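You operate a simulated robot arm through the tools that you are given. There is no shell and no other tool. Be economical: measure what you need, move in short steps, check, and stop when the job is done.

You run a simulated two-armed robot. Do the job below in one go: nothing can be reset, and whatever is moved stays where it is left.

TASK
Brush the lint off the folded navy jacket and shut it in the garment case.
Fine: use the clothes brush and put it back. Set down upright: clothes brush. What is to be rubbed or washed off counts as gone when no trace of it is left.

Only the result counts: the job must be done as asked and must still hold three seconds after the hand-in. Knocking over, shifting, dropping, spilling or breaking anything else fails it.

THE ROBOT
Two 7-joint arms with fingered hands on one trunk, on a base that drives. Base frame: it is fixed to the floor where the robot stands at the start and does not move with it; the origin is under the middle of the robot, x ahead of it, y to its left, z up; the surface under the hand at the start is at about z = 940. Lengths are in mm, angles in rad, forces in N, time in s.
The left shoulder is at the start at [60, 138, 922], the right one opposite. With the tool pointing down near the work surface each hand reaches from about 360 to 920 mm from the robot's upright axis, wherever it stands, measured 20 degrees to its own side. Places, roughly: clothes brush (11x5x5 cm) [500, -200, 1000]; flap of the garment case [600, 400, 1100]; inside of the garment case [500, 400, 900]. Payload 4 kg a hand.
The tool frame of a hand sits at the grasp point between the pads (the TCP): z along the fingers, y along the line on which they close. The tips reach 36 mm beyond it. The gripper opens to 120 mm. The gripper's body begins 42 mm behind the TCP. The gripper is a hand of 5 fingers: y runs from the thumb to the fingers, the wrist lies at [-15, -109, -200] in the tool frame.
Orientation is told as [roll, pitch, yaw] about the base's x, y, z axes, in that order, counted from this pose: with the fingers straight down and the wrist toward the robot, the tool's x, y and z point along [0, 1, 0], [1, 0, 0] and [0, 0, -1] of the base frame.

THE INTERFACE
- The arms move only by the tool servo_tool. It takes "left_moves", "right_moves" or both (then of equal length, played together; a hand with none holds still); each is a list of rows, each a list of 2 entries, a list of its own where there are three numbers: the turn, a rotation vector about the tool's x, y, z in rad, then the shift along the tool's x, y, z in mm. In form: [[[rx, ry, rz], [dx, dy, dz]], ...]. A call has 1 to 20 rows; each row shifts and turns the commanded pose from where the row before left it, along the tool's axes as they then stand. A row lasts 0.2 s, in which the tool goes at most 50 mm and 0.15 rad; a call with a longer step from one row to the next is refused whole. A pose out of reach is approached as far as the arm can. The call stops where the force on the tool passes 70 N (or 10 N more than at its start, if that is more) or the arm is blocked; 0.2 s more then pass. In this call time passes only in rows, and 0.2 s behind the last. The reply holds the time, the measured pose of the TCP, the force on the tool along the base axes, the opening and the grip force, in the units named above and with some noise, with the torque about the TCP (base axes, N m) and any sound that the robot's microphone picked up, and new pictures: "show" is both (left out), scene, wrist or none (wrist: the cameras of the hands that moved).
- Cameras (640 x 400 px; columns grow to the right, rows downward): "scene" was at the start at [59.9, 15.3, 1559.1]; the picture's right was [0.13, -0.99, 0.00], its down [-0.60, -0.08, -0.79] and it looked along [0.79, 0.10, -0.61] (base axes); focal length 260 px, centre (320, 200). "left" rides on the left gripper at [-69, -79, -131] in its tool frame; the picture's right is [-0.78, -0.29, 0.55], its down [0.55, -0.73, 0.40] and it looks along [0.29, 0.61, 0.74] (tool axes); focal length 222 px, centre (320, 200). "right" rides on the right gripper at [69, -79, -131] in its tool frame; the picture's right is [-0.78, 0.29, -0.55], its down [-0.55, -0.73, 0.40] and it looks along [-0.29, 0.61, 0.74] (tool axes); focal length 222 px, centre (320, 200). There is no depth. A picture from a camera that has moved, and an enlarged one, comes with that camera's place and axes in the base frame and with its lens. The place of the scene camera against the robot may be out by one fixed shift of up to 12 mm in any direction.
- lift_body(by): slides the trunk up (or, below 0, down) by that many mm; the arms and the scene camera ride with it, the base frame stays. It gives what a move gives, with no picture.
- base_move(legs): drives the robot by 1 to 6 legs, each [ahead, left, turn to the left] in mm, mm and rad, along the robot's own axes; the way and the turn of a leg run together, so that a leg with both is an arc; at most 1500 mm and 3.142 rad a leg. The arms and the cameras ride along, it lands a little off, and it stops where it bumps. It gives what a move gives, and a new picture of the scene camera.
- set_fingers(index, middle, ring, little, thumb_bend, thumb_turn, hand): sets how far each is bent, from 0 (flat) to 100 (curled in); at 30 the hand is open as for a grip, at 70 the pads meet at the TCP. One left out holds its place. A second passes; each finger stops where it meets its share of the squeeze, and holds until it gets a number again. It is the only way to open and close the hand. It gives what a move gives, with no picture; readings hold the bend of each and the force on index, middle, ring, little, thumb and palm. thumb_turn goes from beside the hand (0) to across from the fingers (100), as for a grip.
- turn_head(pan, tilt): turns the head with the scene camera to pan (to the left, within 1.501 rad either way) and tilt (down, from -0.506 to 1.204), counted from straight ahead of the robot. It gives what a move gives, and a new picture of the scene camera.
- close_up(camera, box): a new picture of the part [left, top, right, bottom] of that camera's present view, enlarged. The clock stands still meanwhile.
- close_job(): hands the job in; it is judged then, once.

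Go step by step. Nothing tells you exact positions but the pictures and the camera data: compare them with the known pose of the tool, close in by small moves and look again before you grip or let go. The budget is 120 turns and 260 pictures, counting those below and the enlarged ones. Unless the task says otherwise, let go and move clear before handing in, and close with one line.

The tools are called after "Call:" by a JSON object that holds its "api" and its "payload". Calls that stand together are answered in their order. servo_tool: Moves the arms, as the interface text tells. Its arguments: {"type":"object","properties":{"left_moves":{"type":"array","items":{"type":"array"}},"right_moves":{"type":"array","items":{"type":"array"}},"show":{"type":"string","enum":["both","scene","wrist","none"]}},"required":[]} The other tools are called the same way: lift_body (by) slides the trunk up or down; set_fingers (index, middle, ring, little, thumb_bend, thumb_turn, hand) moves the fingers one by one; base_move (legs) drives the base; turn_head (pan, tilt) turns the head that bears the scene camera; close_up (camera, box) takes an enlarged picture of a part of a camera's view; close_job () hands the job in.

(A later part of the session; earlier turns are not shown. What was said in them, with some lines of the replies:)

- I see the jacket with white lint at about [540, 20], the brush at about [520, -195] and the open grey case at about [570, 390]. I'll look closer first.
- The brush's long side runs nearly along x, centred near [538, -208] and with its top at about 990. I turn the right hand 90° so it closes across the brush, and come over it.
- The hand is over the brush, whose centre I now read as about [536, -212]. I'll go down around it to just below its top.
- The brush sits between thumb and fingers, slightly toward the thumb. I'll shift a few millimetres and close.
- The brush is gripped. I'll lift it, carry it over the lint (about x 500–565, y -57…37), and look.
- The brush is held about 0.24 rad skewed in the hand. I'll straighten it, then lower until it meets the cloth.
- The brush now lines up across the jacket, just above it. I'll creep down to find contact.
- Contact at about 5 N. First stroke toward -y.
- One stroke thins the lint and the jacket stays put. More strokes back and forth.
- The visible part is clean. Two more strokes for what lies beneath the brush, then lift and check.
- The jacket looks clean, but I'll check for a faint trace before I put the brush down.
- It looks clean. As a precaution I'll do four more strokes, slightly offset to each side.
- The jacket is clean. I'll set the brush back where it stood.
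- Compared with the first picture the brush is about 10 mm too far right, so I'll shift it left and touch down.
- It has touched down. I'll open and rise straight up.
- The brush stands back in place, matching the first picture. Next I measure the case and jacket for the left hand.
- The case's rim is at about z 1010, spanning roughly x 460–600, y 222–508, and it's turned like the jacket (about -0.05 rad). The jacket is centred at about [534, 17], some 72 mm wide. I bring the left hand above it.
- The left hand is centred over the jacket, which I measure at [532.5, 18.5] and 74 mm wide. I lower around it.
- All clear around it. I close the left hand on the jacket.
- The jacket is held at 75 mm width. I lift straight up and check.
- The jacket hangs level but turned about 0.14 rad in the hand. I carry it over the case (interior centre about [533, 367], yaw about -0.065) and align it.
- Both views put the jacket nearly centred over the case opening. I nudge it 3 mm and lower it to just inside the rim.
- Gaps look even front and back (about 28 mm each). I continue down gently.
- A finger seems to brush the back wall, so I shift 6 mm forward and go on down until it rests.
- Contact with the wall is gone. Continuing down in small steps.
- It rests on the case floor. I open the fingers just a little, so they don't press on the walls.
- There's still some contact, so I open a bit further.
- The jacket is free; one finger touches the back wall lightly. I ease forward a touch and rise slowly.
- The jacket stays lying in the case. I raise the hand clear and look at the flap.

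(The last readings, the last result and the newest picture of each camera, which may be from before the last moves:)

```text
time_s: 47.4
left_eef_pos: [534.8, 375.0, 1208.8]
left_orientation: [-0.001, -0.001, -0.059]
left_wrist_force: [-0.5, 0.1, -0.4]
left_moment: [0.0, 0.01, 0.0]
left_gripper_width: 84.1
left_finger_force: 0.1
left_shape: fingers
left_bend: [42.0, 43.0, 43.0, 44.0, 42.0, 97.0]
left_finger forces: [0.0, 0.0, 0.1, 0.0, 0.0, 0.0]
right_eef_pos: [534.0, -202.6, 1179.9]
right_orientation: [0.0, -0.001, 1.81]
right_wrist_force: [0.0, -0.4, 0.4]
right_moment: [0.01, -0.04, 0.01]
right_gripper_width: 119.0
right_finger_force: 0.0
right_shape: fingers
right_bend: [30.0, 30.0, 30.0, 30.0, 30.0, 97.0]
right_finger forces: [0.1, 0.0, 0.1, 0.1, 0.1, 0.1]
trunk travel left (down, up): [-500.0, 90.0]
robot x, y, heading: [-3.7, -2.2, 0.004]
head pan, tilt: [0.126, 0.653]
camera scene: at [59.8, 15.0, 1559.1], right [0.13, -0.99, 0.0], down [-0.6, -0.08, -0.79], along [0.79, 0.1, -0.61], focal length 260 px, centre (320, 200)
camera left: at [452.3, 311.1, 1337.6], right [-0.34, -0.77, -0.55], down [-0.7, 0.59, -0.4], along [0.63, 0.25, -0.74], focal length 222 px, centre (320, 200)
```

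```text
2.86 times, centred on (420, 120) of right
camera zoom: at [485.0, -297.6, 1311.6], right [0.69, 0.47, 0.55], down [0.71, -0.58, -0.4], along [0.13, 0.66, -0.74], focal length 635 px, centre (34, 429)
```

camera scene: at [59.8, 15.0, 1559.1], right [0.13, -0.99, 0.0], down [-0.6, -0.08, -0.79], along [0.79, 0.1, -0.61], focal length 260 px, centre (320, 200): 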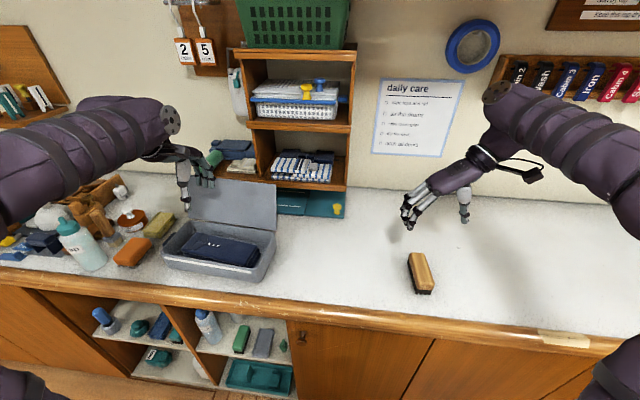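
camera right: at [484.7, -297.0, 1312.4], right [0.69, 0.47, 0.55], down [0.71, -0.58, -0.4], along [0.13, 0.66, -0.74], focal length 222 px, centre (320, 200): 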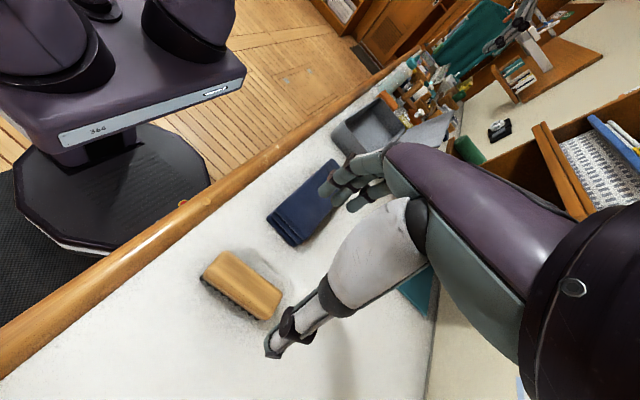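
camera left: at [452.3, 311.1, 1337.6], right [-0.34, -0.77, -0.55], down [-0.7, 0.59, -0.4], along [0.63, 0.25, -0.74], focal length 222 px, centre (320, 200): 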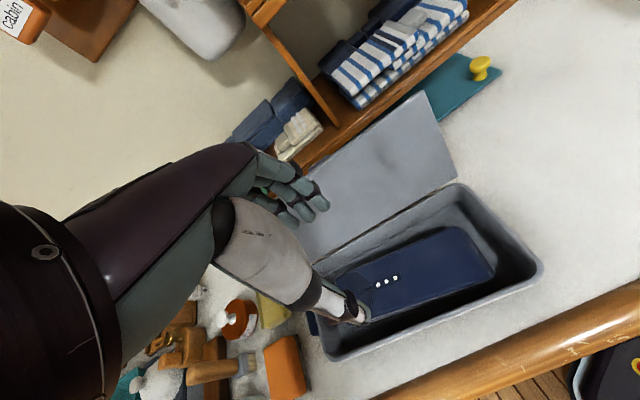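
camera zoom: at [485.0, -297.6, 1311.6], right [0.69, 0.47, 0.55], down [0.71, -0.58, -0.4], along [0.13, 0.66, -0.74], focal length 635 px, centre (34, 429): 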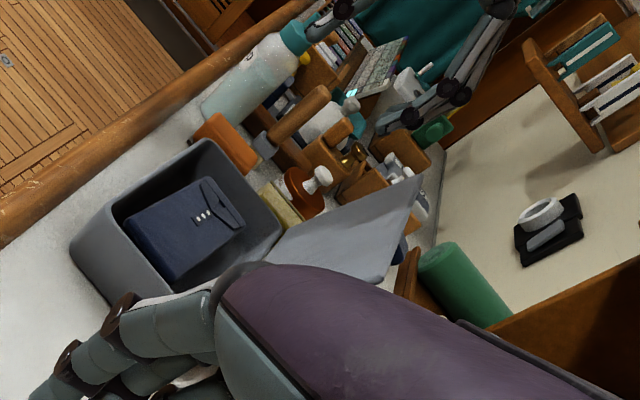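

The jacket lies flat well below the rim. The flap leans back about 18°, with its top edge near x 655, z 1148 and a shelf front at about x 749. I fold the thumb aside and pass the fingers over the flap's top edge.

Call:
{"api": "set_fingers", "payload": {"hand": "left", "thumb_turn": 0, "thumb_bend": 0}}

Call:
{"api": "servo_tool", "payload": {"left_moves": [[[0, 0, 0], [0, 25, -20]], [[0, 0, 0], [0, 30, 0]], [[0, 0, 0], [0, 30, 0]], [[0, 0, 0], [0, 20, 0]]]}}

Call:
{"api": "close_up", "payload": {"camera": "scene", "box": [140, 100, 310, 270]}}

Call:
{"api": "close_up", "payload": {"camera": "right", "box": [360, 0, 580, 160]}}

```text
time_s: 48.4
left_eef_pos: [535.0, 375.1, 1206.6]
left_orientation: [0.001, 0.001, -0.06]
left_wrist_force: [0.4, 0.5, -0.4]
left_moment: [-0.01, 0.01, 0.02]
left_gripper_width: 173.9
left_finger_force: 0.1
left_shape: fingers
left_bend: [42.0, 43.0, 43.0, 44.0, 0.0, 0.0]
left_finger forces: [0.1, 0.1, 0.0, 0.1, 0.0, 0.0]
right_eef_pos: [533.7, -202.5, 1180.1]
right_orientation: [-0.001, -0.001, 1.811]
right_wrist_force: [-0.6, 0.3, -0.9]
right_moment: [0.03, 0.0, -0.02]
right_gripper_width: 119.0
right_finger_force: 0.0
right_shape: fingers
right_bend: [30.0, 30.0, 30.0, 30.0, 30.0, 97.0]
right_finger forces: [0.1, 0.1, 0.1, 0.0, 0.0, 0.0]
trunk travel left (down, up): [-500.0, 90.0]
robot x, y, heading: [-2.9, 0.0, 0.001]
head pan, tilt: [0.126, 0.653]
```

```text
time_s: 49.4
left_eef_pos: [644.2, 369.4, 1227.5]
left_orientation: [-0.001, 0.002, -0.061]
left_wrist_force: [-0.2, 0.4, -0.7]
left_moment: [-0.02, 0.02, 0.0]
left_gripper_width: 174.2
left_finger_force: 0.0
left_shape: fingers
left_bend: [42.0, 43.0, 43.0, 44.0, 0.0, 0.0]
left_finger forces: [0.0, 0.0, 0.1, 0.0, 0.0, 0.1]
right_eef_pos: [533.7, -202.6, 1180.7]
right_orientation: [0.001, 0.0, 1.811]
right_wrist_force: [0.2, 0.5, -0.1]
right_moment: [0.01, 0.0, 0.01]
right_gripper_width: 119.0
right_finger_force: 0.0
right_shape: fingers
right_bend: [30.0, 30.0, 30.0, 30.0, 30.0, 97.0]
right_finger forces: [0.0, 0.1, 0.0, 0.0, 0.1, 0.0]
trunk travel left (down, up): [-500.0, 90.0]
robot x, y, heading: [3.0, 1.9, -0.002]
head pan, tilt: [0.126, 0.653]
camera scene: at [60.5, 15.3, 1559.1], right [0.13, -0.99, 0.0], down [-0.6, -0.08, -0.79], along [0.79, 0.1, -0.61], focal length 260 px, centre (320, 200)
camera left: at [560.9, 304.6, 1357.2], right [-0.34, -0.77, -0.55], down [-0.7, 0.59, -0.4], along [0.63, 0.25, -0.74], focal length 222 px, centre (320, 200)
```

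scene: 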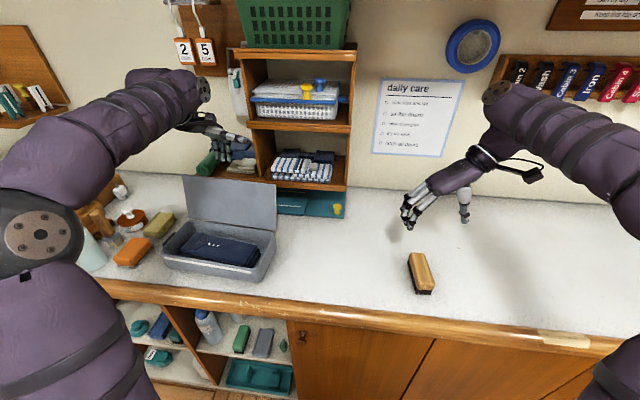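
left: 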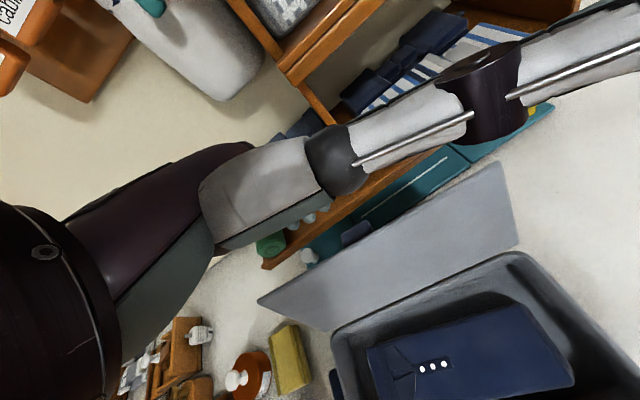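

```text
2.35 times, centred on (225, 185) of scene
camera zoom: at [60.5, 15.3, 1559.1], right [0.13, -0.99, 0.0], down [-0.6, -0.08, -0.79], along [0.79, 0.1, -0.61], focal length 611 px, centre (544, 235)
```

zoom: 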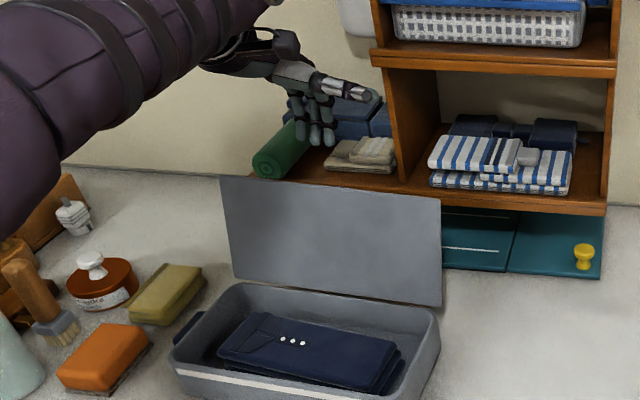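

```text
2.50 times, centred on (470, 80) of right
camera zoom: at [485.6, -297.3, 1311.4], right [0.69, 0.47, 0.55], down [0.71, -0.58, -0.4], along [0.13, 0.66, -0.74], focal length 555 px, centre (-55, 500)
```

zoom: 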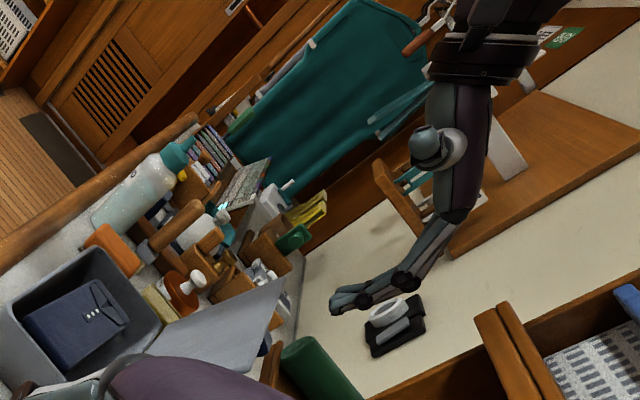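

The fingers need about 20 mm more to be safely behind the flap. I move on, then lower partway and look.

Call:
{"api": "servo_tool", "payload": {"left_moves": [[[0, 0, 0], [0, 22, 0]], [[0, 0, 0], [0, 0, 25]], [[0, 0, 0], [0, 0, 25]]]}}

Call:
{"api": "close_up", "payload": {"camera": "scene", "box": [160, 120, 290, 220]}}

Call:
{"api": "close_up", "payload": {"camera": "right", "box": [380, 30, 540, 150]}}

```text
time_s: 50.2
left_eef_pos: [665.5, 367.1, 1178.4]
left_orientation: [-0.001, 0.0, -0.059]
left_wrist_force: [-0.5, -0.6, 0.4]
left_moment: [0.01, 0.0, 0.05]
left_gripper_width: 174.0
left_finger_force: 0.1
left_shape: fingers
left_bend: [42.0, 43.0, 43.0, 44.0, 0.0, 0.0]
left_finger forces: [0.0, 0.0, 0.0, 0.0, 0.1, 0.0]
right_eef_pos: [533.5, -202.7, 1179.3]
right_orientation: [0.0, 0.0, 1.811]
right_wrist_force: [0.1, -0.2, -0.6]
right_moment: [0.0, 0.0, -0.03]
right_gripper_width: 118.4
right_finger_force: 0.0
right_shape: fingers
right_bend: [30.0, 30.0, 30.0, 30.0, 30.0, 97.0]
right_finger forces: [0.0, 0.0, 0.0, 0.0, 0.0, 0.1]
trunk travel left (down, up): [-500.0, 90.0]
robot x, y, heading: [1.8, -2.8, -0.004]
head pan, tilt: [0.126, 0.653]
camera scene: at [60.7, 15.3, 1559.1], right [0.13, -0.99, 0.0], down [-0.6, -0.08, -0.79], along [0.79, 0.1, -0.61], focal length 260 px, centre (320, 200)
camera left: at [583.1, 302.8, 1308.8], right [-0.34, -0.77, -0.55], down [-0.7, 0.59, -0.4], along [0.63, 0.25, -0.74], focal length 222 px, centre (320, 200)
```

scene: 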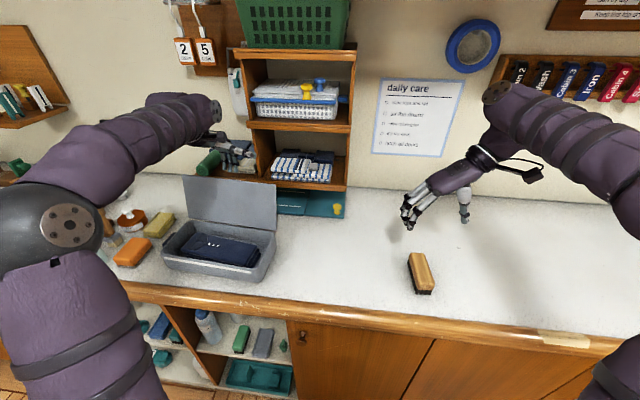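
left: 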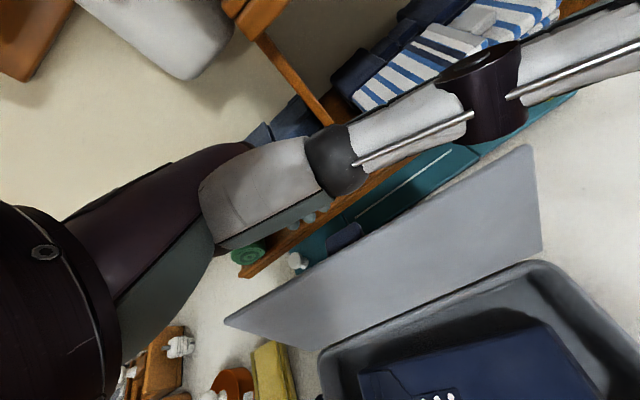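

```text
4.00 times, centred on (225, 170) of scene
camera zoom: at [60.7, 15.3, 1559.1], right [0.13, -0.99, 0.0], down [-0.6, -0.08, -0.79], along [0.79, 0.1, -0.61], focal length 1040 px, centre (700, 320)
```

zoom: 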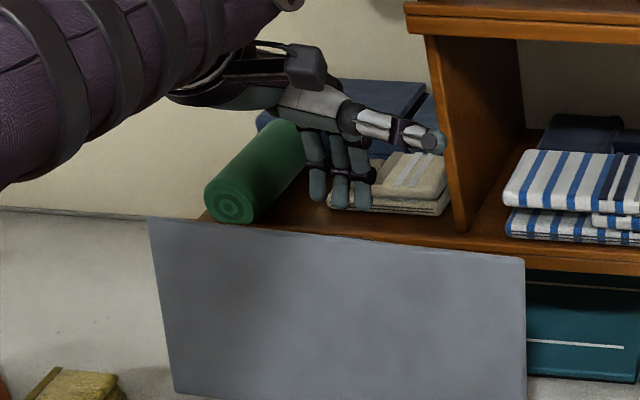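

```text
3.33 times, centred on (460, 90) of right
camera zoom: at [485.7, -297.3, 1311.3], right [0.69, 0.47, 0.55], down [0.71, -0.58, -0.4], along [0.13, 0.66, -0.74], focal length 740 px, centre (-147, 567)
```

zoom: 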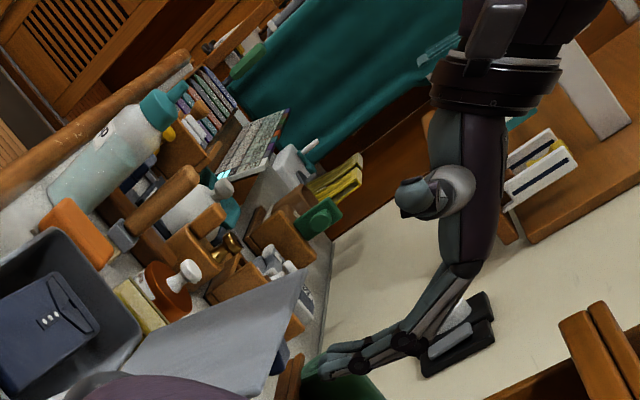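

The fingers hang about 40 mm behind the flap's top edge (top edge at x≈661, z≈1146), clear of the shelf things. I lower 32 mm more, then pull toward me in small steps.

Call:
{"api": "servo_tool", "payload": {"left_moves": [[[0, 0, 0], [0, 0, 16]], [[0, 0, 0], [0, 0, 16]], [[0, 0, 0], [0, -12, 0]], [[0, 0, 0], [0, -12, 0]], [[0, 0, 0], [0, -10, 0]]]}}

Call:
{"api": "close_up", "payload": {"camera": "scene", "box": [140, 120, 300, 300]}}

```text
time_s: 51.4
left_eef_pos: [629.4, 366.4, 1148.2]
left_orientation: [-0.001, 0.0, -0.06]
left_wrist_force: [0.9, 0.1, 0.5]
left_moment: [-0.01, -0.02, -0.01]
left_gripper_width: 174.1
left_finger_force: 0.2
left_shape: fingers
left_bend: [42.0, 43.0, 43.0, 44.0, 0.0, 0.0]
left_finger forces: [0.3, 0.0, 0.0, 0.1, 0.0, 0.0]
right_eef_pos: [533.1, -203.1, 1179.4]
right_orientation: [0.002, 0.001, 1.81]
right_wrist_force: [0.4, 0.4, 0.4]
right_moment: [-0.01, 0.0, 0.01]
right_gripper_width: 118.9
right_finger_force: 0.1
right_shape: fingers
right_bend: [30.0, 30.0, 30.0, 30.0, 30.0, 97.0]
right_finger forces: [0.0, 0.1, 0.1, 0.0, 0.1, 0.0]
trunk travel left (down, up): [-500.0, 90.0]
robot x, y, heading: [2.5, 0.3, -0.005]
head pan, tilt: [0.126, 0.653]
camera scene: at [59.7, 15.3, 1559.1], right [0.13, -0.99, 0.0], down [-0.6, -0.08, -0.79], along [0.79, 0.1, -0.61], focal length 260 px, centre (320, 200)
camera left: at [547.0, 303.6, 1277.8], right [-0.34, -0.77, -0.55], down [-0.7, 0.59, -0.4], along [0.63, 0.25, -0.74], focal length 222 px, centre (320, 200)
```

scene: 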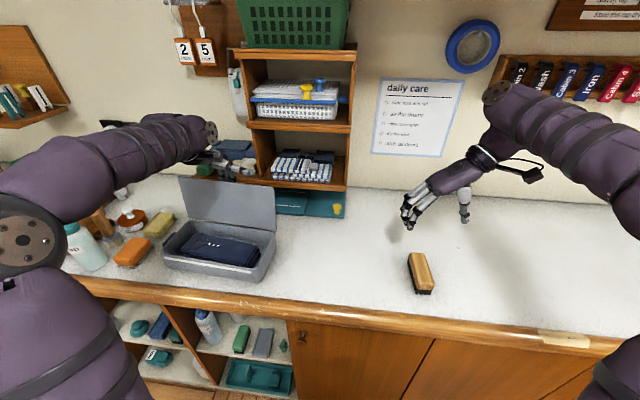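
left: 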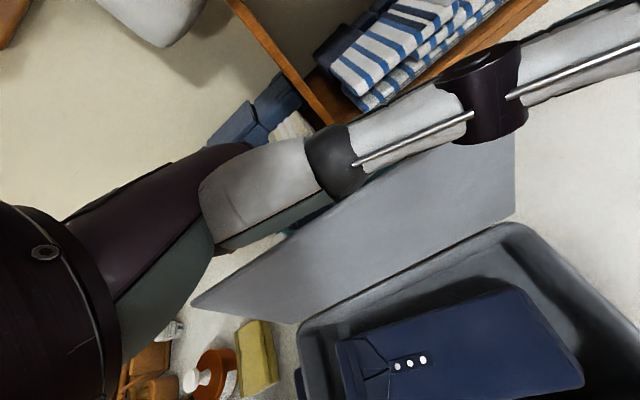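

```text
2.22 times, centred on (220, 210) of scene
camera zoom: at [59.7, 15.3, 1559.1], right [0.13, -0.99, 0.0], down [-0.6, -0.08, -0.79], along [0.79, 0.1, -0.61], focal length 578 px, centre (542, 178)
```

zoom: 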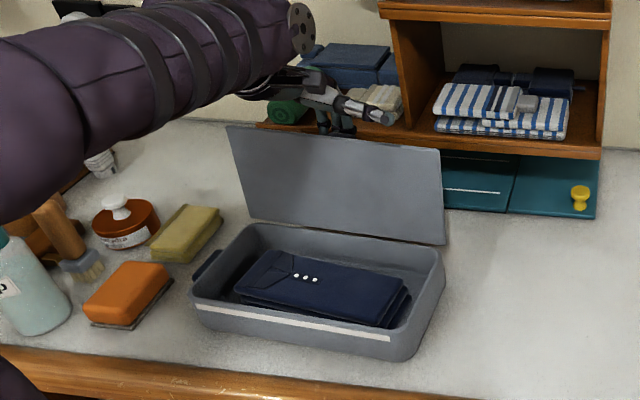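

The flap begins to move with very little force. I keep pulling it over.

Call:
{"api": "servo_tool", "payload": {"left_moves": [[[0, 0, 0], [0, -12, 0]], [[0, 0, 0], [0, -12, 0]], [[0, 0, 0], [0, -12, 0]], [[0, 0, 0], [0, -12, 0]], [[0, 0, 0], [0, -12, 0]]], "show": "wrist"}}

Call:
{"api": "close_up", "payload": {"camera": "scene", "box": [140, 120, 300, 300]}}

```text
time_s: 52.6
left_eef_pos: [570.2, 372.2, 1147.1]
left_orientation: [0.0, -0.002, -0.06]
left_wrist_force: [0.7, 0.4, -0.4]
left_moment: [0.02, 0.0, 0.0]
left_gripper_width: 174.2
left_finger_force: 0.1
left_shape: fingers
left_bend: [42.0, 43.0, 43.0, 44.0, 0.0, 0.0]
left_finger forces: [0.3, 0.0, 0.1, 0.0, 0.0, 0.1]
right_eef_pos: [533.1, -202.1, 1180.1]
right_orientation: [0.001, 0.0, 1.81]
right_wrist_force: [0.4, 1.0, 0.8]
right_moment: [0.02, 0.01, -0.02]
right_gripper_width: 118.6
right_finger_force: 0.1
right_shape: fingers
right_bend: [30.0, 30.0, 30.0, 30.0, 30.0, 97.0]
right_finger forces: [0.0, 0.1, 0.0, 0.0, 0.0, 0.0]
trunk travel left (down, up): [-500.0, 90.0]
robot x, y, heading: [1.2, 2.7, -0.003]
head pan, tilt: [0.126, 0.653]
camera left: at [487.8, 307.6, 1277.1], right [-0.34, -0.77, -0.55], down [-0.7, 0.59, -0.4], along [0.63, 0.25, -0.74], focal length 222 px, centre (320, 200)
```

left: 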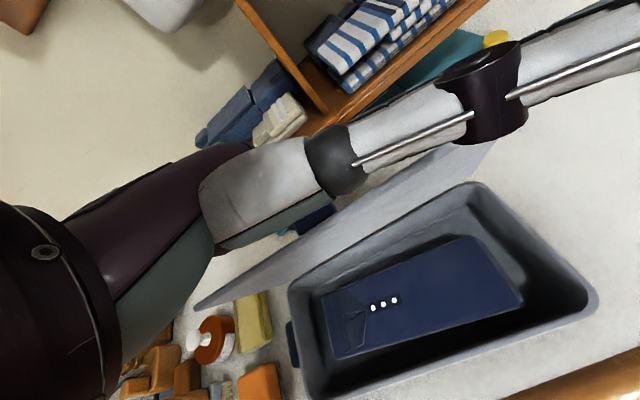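

```text
2.22 times, centred on (220, 210) of scene
camera zoom: at [59.6, 15.3, 1559.1], right [0.13, -0.99, 0.0], down [-0.6, -0.08, -0.79], along [0.79, 0.1, -0.61], focal length 578 px, centre (542, 178)
```

zoom: 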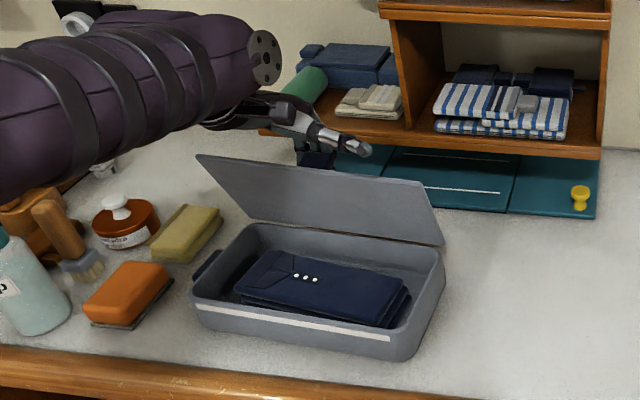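

The flap is about upright now. I keep pulling.

Call:
{"api": "servo_tool", "payload": {"left_moves": [[[0, 0, 0], [0, -12, 0]], [[0, 0, 0], [0, -12, 0]], [[0, 0, 0], [0, -12, 2]], [[0, 0, 0], [0, -12, 4]], [[0, 0, 0], [0, -10, 5]]], "show": "wrist"}}

Call:
{"api": "close_up", "payload": {"camera": "scene", "box": [140, 120, 300, 300]}}

```text
time_s: 53.8
left_eef_pos: [512.1, 375.6, 1134.7]
left_orientation: [0.001, 0.001, -0.06]
left_wrist_force: [0.3, -0.2, 0.0]
left_moment: [-0.01, -0.02, 0.0]
left_gripper_width: 174.3
left_finger_force: 0.2
left_shape: fingers
left_bend: [42.0, 43.0, 43.0, 44.0, 0.0, 0.0]
left_finger forces: [0.3, 0.0, 0.0, 0.0, 0.1, 0.1]
right_eef_pos: [533.1, -202.2, 1180.3]
right_orientation: [0.001, 0.0, 1.809]
right_wrist_force: [0.1, 0.3, -0.1]
right_moment: [-0.01, 0.0, -0.03]
right_gripper_width: 118.6
right_finger_force: 0.1
right_shape: fingers
right_bend: [30.0, 30.0, 30.0, 30.0, 30.0, 97.0]
right_finger forces: [0.0, 0.0, 0.1, 0.0, 0.0, 0.0]
trunk travel left (down, up): [-500.0, 90.0]
robot x, y, heading: [-1.0, 0.6, 0.001]
head pan, tilt: [0.126, 0.653]
camera left: at [428.5, 310.8, 1264.7], right [-0.34, -0.77, -0.55], down [-0.7, 0.59, -0.4], along [0.63, 0.25, -0.74], focal length 222 px, centre (320, 200)
```

left: 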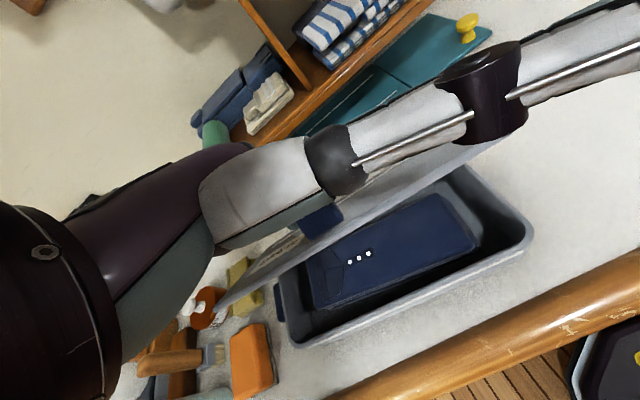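

```text
2.22 times, centred on (220, 210) of scene
camera zoom: at [59.8, 15.4, 1559.1], right [0.13, -0.99, 0.0], down [-0.6, -0.08, -0.79], along [0.79, 0.1, -0.61], focal length 578 px, centre (542, 178)
```

zoom: 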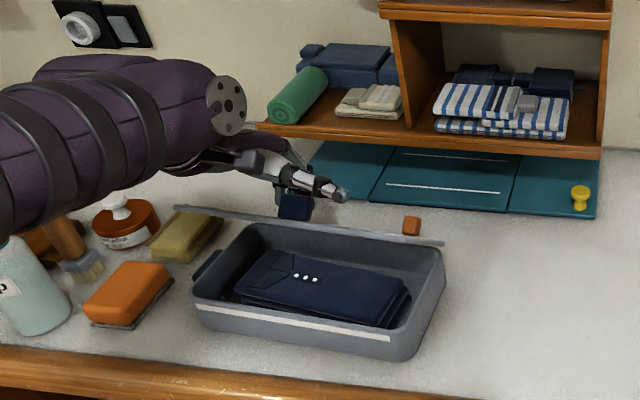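

The flap is now well past upright and tips toward shut. I'll wait a moment and see whether it falls by itself.

Call:
{"api": "servo_tool", "payload": {"left_moves": [[[0, 0, 0], [0, 0, 0]], [[0, 0, 0], [0, 0, 0]], [[0, 0, 0], [0, 0, 0]]], "show": "none"}}

Call:
{"api": "close_up", "payload": {"camera": "scene", "box": [140, 120, 300, 300]}}

```text
time_s: 54.6
left_eef_pos: [510.9, 374.7, 1136.7]
left_orientation: [-0.002, 0.0, -0.058]
left_wrist_force: [0.3, -0.4, -0.6]
left_moment: [0.02, 0.03, 0.0]
left_gripper_width: 174.1
left_finger_force: 0.1
left_shape: fingers
left_bend: [42.0, 43.0, 43.0, 44.0, 0.0, 0.0]
left_finger forces: [0.1, 0.1, 0.0, 0.0, 0.0, 0.0]
right_eef_pos: [533.8, -202.7, 1181.2]
right_orientation: [0.0, 0.001, 1.809]
right_wrist_force: [0.8, 1.5, 0.9]
right_moment: [-0.01, -0.03, -0.02]
right_gripper_width: 118.6
right_finger_force: 0.0
right_shape: fingers
right_bend: [30.0, 30.0, 30.0, 30.0, 30.0, 97.0]
right_finger forces: [0.0, 0.0, 0.0, 0.0, 0.1, 0.0]
trunk travel left (down, up): [-500.0, 90.0]
robot x, y, heading: [-1.3, -4.8, -0.0]
head pan, tilt: [0.126, 0.653]
```

```text
2.22 times, centred on (220, 210) of scene
camera zoom: at [59.9, 15.3, 1559.1], right [0.13, -0.99, 0.0], down [-0.6, -0.08, -0.79], along [0.79, 0.1, -0.61], focal length 578 px, centre (542, 178)
```

zoom: 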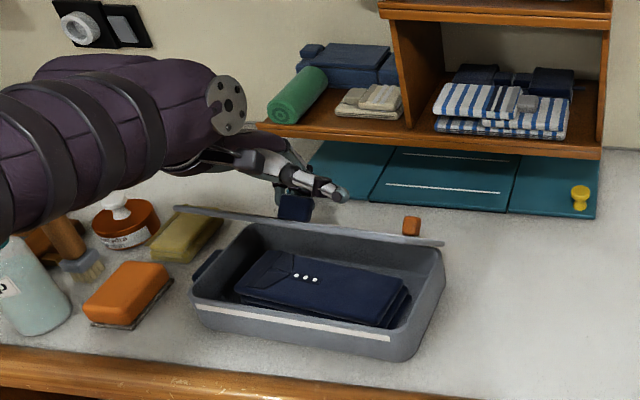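

The hinge holds the flap half way. I move the fingertips a bit toward its free edge and press down from above.

Call:
{"api": "servo_tool", "payload": {"left_moves": [[[0, 0, 0], [0, -20, 0]], [[0, 0, 0], [0, -8, 12]], [[0, 0, 0], [0, 0, 15]], [[0, 0, 0], [0, 0, 15]], [[0, 0, 0], [0, 0, 15]]], "show": "wrist"}}

Call:
{"api": "close_up", "payload": {"camera": "scene", "box": [140, 120, 300, 300]}}

```text
time_s: 55.8
left_eef_pos: [484.3, 376.7, 1076.6]
left_orientation: [0.0, -0.001, -0.059]
left_wrist_force: [-0.2, -0.2, 0.2]
left_moment: [0.0, -0.01, -0.02]
left_gripper_width: 174.3
left_finger_force: 0.1
left_shape: fingers
left_bend: [42.0, 43.0, 43.0, 44.0, 0.0, 0.0]
left_finger forces: [0.0, 0.0, 0.0, 0.0, 0.1, 0.0]
right_eef_pos: [534.0, -202.8, 1179.5]
right_orientation: [-0.001, 0.0, 1.812]
right_wrist_force: [-0.1, -1.0, -0.1]
right_moment: [-0.02, 0.02, 0.0]
right_gripper_width: 118.7
right_finger_force: 0.0
right_shape: fingers
right_bend: [30.0, 30.0, 30.0, 30.0, 30.0, 97.0]
right_finger forces: [0.0, 0.0, 0.1, 0.1, 0.0, 0.0]
trunk travel left (down, up): [-500.0, 90.0]
robot x, y, heading: [0.2, 0.7, -0.002]
head pan, tilt: [0.126, 0.653]
camera left: at [401.2, 312.5, 1207.9], right [-0.34, -0.77, -0.55], down [-0.7, 0.59, -0.4], along [0.63, 0.25, -0.74], focal length 222 px, centre (320, 200)
```

left: 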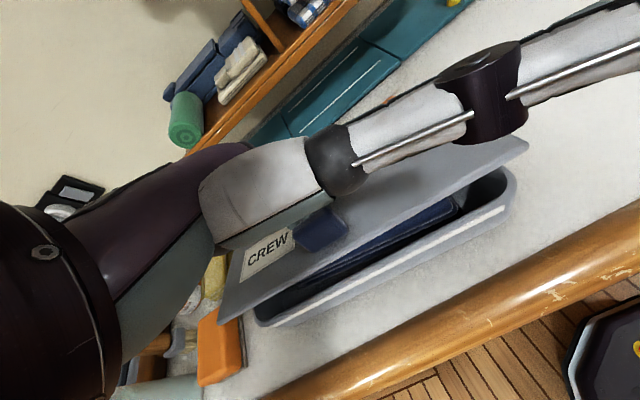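

```text
2.22 times, centred on (220, 210) of scene
camera zoom: at [60.1, 15.4, 1559.1], right [0.13, -0.99, 0.0], down [-0.6, -0.08, -0.79], along [0.79, 0.1, -0.61], focal length 578 px, centre (542, 178)
```

zoom: 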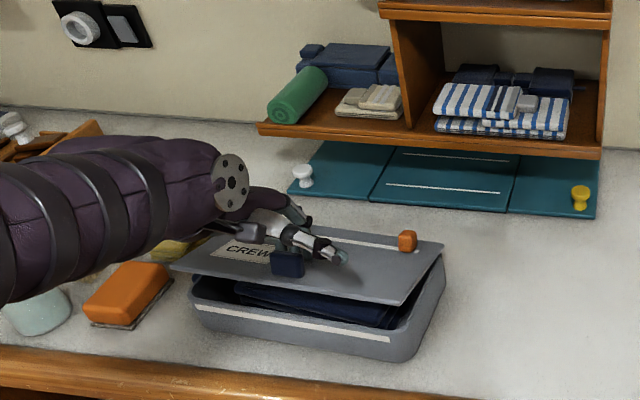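

Nearly shut. I press on down carefully, watching the force.

Call:
{"api": "servo_tool", "payload": {"left_moves": [[[0, 0, 0], [0, 0, 10]], [[0, 0, 0], [0, 0, 8]], [[0, 0, 0], [0, 0, 6]]], "show": "none"}}

Call:
{"api": "close_up", "payload": {"camera": "scene", "box": [140, 150, 300, 300]}}

```text
time_s: 56.6
left_eef_pos: [484.3, 378.1, 1054.4]
left_orientation: [0.0, -0.001, -0.061]
left_wrist_force: [-0.9, 0.3, -0.4]
left_moment: [-0.02, 0.02, 0.02]
left_gripper_width: 174.2
left_finger_force: 0.1
left_shape: fingers
left_bend: [42.0, 43.0, 43.0, 44.0, 0.0, 0.0]
left_finger forces: [0.0, 0.1, 0.0, 0.0, 0.1, 0.0]
right_eef_pos: [533.6, -203.4, 1180.5]
right_orientation: [-0.001, 0.0, 1.808]
right_wrist_force: [-1.1, -0.2, 0.6]
right_moment: [-0.02, 0.01, -0.03]
right_gripper_width: 118.7
right_finger_force: 0.0
right_shape: fingers
right_bend: [30.0, 30.0, 30.0, 30.0, 30.0, 97.0]
right_finger forces: [0.0, 0.0, 0.1, 0.0, 0.0, 0.1]
trunk travel left (down, up): [-500.0, 90.0]
robot x, y, heading: [-0.9, -0.2, -0.001]
head pan, tilt: [0.126, 0.653]
```

```text
2.67 times, centred on (220, 225) of scene
camera zoom: at [60.0, 15.3, 1559.1], right [0.13, -0.99, 0.0], down [-0.6, -0.08, -0.79], along [0.79, 0.1, -0.61], focal length 693 px, centre (587, 133)
```

zoom: 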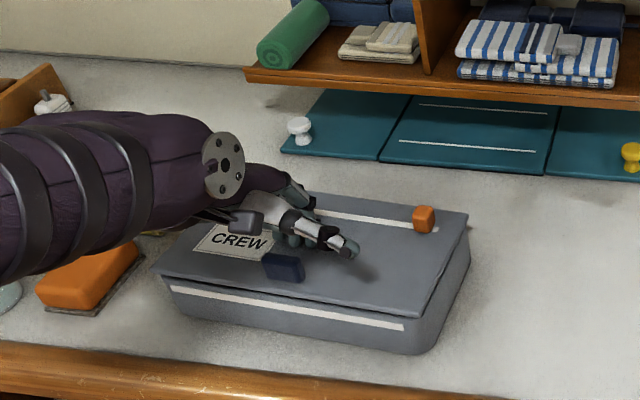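

Almost flush; a few millimetres more until I feel the rim.

Call:
{"api": "servo_tool", "payload": {"left_moves": [[[0, 0, 0], [0, 0, 4]], [[0, 0, 0], [0, 0, 3]]], "show": "none"}}

Call:
{"api": "servo_tool", "payload": {"left_moves": [[[0, 0, 0], [0, 0, 3]], [[0, 0, 0], [0, 0, 2]]], "show": "none"}}

Call:
{"api": "close_up", "payload": {"camera": "scene", "box": [140, 170, 290, 300]}}

```text
time_s: 57.2
left_eef_pos: [485.9, 375.8, 1049.4]
left_orientation: [0.002, -0.006, -0.06]
left_wrist_force: [-0.7, 0.5, 13.7]
left_moment: [-0.03, -0.63, 0.03]
left_gripper_width: 174.2
left_finger_force: 6.5
left_shape: fingers
left_bend: [42.0, 43.0, 43.0, 44.0, 0.0, 0.0]
left_finger forces: [6.7, 6.4, 0.0, 0.0, 0.1, 0.0]
right_eef_pos: [532.6, -203.6, 1181.0]
right_orientation: [0.001, -0.001, 1.809]
right_wrist_force: [0.8, -0.2, 0.5]
right_moment: [-0.01, -0.02, -0.02]
right_gripper_width: 118.9
right_finger_force: 0.1
right_shape: fingers
right_bend: [30.0, 30.0, 30.0, 30.0, 30.0, 97.0]
right_finger forces: [0.0, 0.0, 0.0, 0.0, 0.0, 0.1]
trunk travel left (down, up): [-500.0, 90.0]
robot x, y, heading: [-1.7, -0.1, -0.001]
head pan, tilt: [0.126, 0.653]
```

```text
time_s: 57.8
left_eef_pos: [485.0, 376.2, 1048.0]
left_orientation: [0.004, -0.011, -0.06]
left_wrist_force: [-2.4, 1.1, 39.2]
left_moment: [-0.22, -1.9, 0.04]
left_gripper_width: 173.9
left_finger_force: 19.4
left_shape: fingers
left_bend: [40.0, 42.0, 43.0, 44.0, 0.0, 0.0]
left_finger forces: [27.8, 11.5, 0.0, 0.0, 0.0, 0.0]
right_eef_pos: [531.5, -204.4, 1180.9]
right_orientation: [-0.001, -0.001, 1.811]
right_wrist_force: [-0.6, -0.3, -0.2]
right_moment: [-0.02, 0.01, 0.01]
right_gripper_width: 118.9
right_finger_force: 0.1
right_shape: fingers
right_bend: [30.0, 30.0, 30.0, 30.0, 30.0, 97.0]
right_finger forces: [0.1, 0.1, 0.0, 0.0, 0.0, 0.0]
trunk travel left (down, up): [-500.0, 90.0]
robot x, y, heading: [0.5, -0.3, -0.002]
head pan, tilt: [0.126, 0.653]
```

```text
3.08 times, centred on (215, 235) of scene
camera zoom: at [56.7, 13.5, 1559.8], right [0.13, -0.99, 0.0], down [-0.6, -0.08, -0.8], along [0.79, 0.1, -0.61], focal length 800 px, centre (643, 92)
```

zoom: 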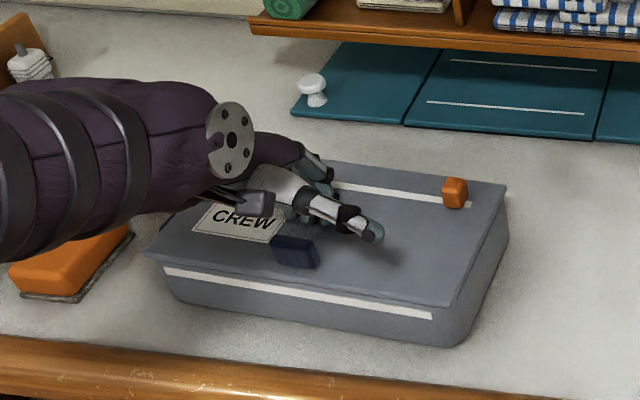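

The flap is firmly down at 39 N. I lift the hand away and inspect.

Call:
{"api": "servo_tool", "payload": {"left_moves": [[[0, 0, 0], [0, 0, -8]], [[0, 0, 0], [0, 0, -30]], [[0, 0, 0], [0, 0, -45]], [[0, 0, 0], [0, 0, -45]], [[0, 0, 0], [0, -20, -45]], [[0, 0, 0], [0, -20, -40]]]}}

Call:
{"api": "close_up", "payload": {"camera": "scene", "box": [140, 170, 300, 300]}}

Call:
{"api": "close_up", "payload": {"camera": "right", "box": [320, 50, 520, 190]}}

```text
time_s: 59.2
left_eef_pos: [443.9, 381.3, 1258.1]
left_orientation: [-0.001, 0.001, -0.061]
left_wrist_force: [0.2, 0.2, -0.3]
left_moment: [0.01, 0.01, -0.02]
left_gripper_width: 174.1
left_finger_force: 0.1
left_shape: fingers
left_bend: [42.0, 43.0, 43.0, 44.0, 0.0, 0.0]
left_finger forces: [0.0, 0.0, 0.1, 0.1, 0.0, 0.0]
right_eef_pos: [532.9, -202.8, 1179.9]
right_orientation: [0.0, 0.0, 1.811]
right_wrist_force: [0.1, 0.0, 1.0]
right_moment: [0.03, -0.03, -0.01]
right_gripper_width: 118.9
right_finger_force: 0.1
right_shape: fingers
right_bend: [30.0, 30.0, 30.0, 30.0, 30.0, 97.0]
right_finger forces: [0.0, 0.0, 0.0, 0.0, 0.0, 0.0]
trunk travel left (down, up): [-500.0, 90.0]
robot x, y, heading: [-0.1, -0.6, 0.001]
head pan, tilt: [0.126, 0.653]
camera scene: at [59.4, 15.1, 1559.1], right [0.13, -0.99, 0.0], down [-0.6, -0.08, -0.79], along [0.79, 0.1, -0.61], focal length 260 px, centre (320, 200)
camera left: at [361.1, 315.1, 1387.5], right [-0.34, -0.77, -0.55], down [-0.7, 0.59, -0.4], along [0.63, 0.25, -0.74], focal length 222 px, centre (320, 200)
```

scene: 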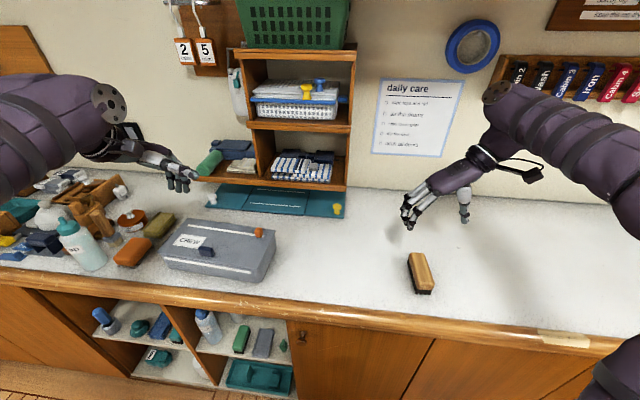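
left: 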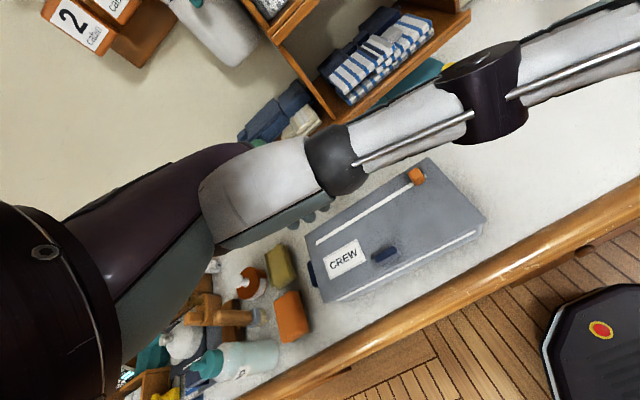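

```text
3.08 times, centred on (220, 235) of scene
camera zoom: at [59.4, 15.1, 1559.1], right [0.13, -0.99, 0.0], down [-0.6, -0.08, -0.79], along [0.79, 0.1, -0.61], focal length 800 px, centre (628, 92)
```

zoom: 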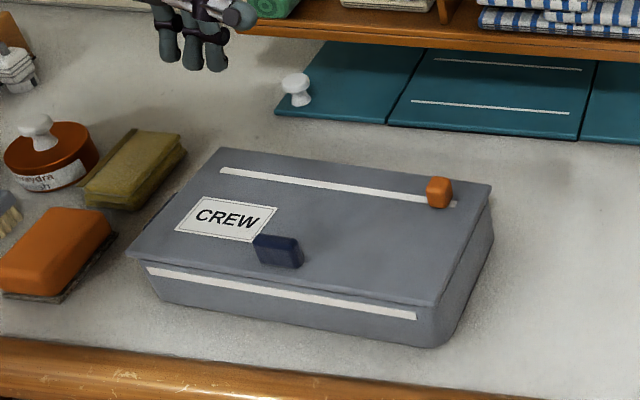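

```text
2.86 times, centred on (420, 120) of right
camera zoom: at [484.6, -297.6, 1311.7], right [0.69, 0.47, 0.55], down [0.71, -0.58, -0.4], along [0.13, 0.66, -0.74], focal length 635 px, centre (34, 429)
```

zoom: 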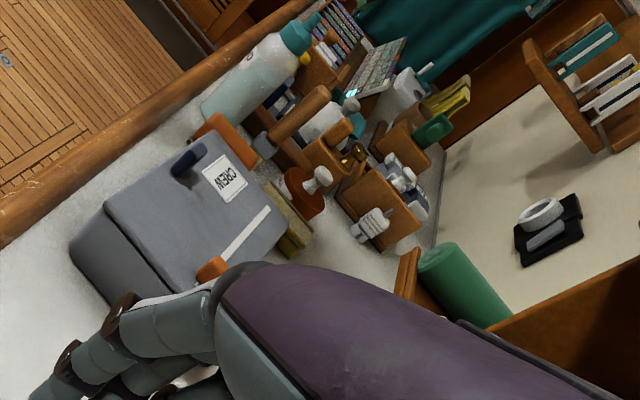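

The lid looks down. I zoom in to see whether it's fully flush and what the tabs on it are.

Call:
{"api": "close_up", "payload": {"camera": "scene", "box": [158, 205, 280, 290]}}

Call:
{"api": "close_up", "payload": {"camera": "left", "box": [300, 140, 500, 310]}}

Call:
{"api": "close_up", "payload": {"camera": "right", "box": [335, 85, 425, 165]}}

```text
4.71 times, centred on (219, 248) of scene
camera zoom: at [59.4, 15.1, 1559.1], right [0.13, -0.99, 0.0], down [-0.6, -0.08, -0.79], along [0.79, 0.1, -0.61], focal length 1223 px, centre (795, -24)
```

zoom: 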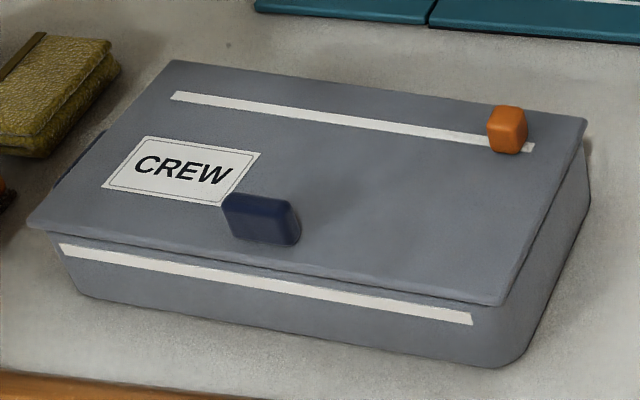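

```text
2.35 times, centred on (400, 225) of left
camera zoom: at [361.1, 315.1, 1387.5], right [-0.34, -0.77, -0.55], down [-0.7, 0.59, -0.4], along [0.63, 0.25, -0.74], focal length 523 px, centre (132, 141)
```

zoom: 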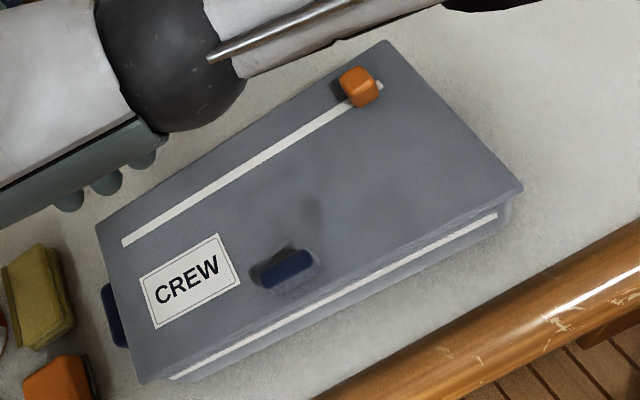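

```text
5.00 times, centred on (380, 125) of right
camera zoom: at [484.6, -297.6, 1311.7], right [0.69, 0.47, 0.55], down [0.71, -0.58, -0.4], along [0.13, 0.66, -0.74], focal length 1111 px, centre (20, 575)
```

zoom: 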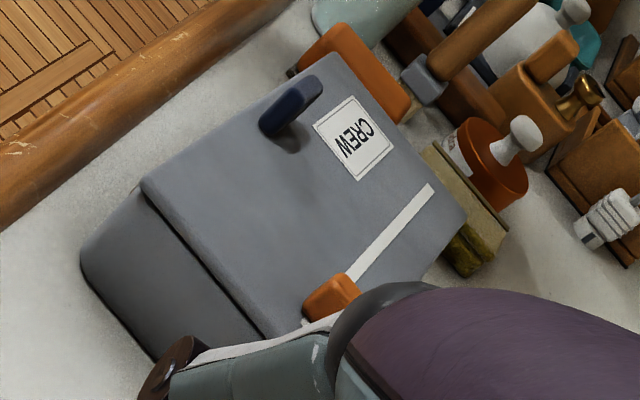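

The lid lies flush on the case with the jacket inside, and it's held after pressing. The brush stands upright in its old place, nothing else has moved, and both hands are clear, so I hand in.

Call:
{"api": "close_job", "payload": {}}

```text
The job is handed in.
```

The navy jacket is brushed clean and shut in the garment case, and the clothes brush is back upright in its place. The lid was pressed down firmly and sits flush. I left the orange tab on the lid alone: I took it for trim, but it could be a slider or latch.
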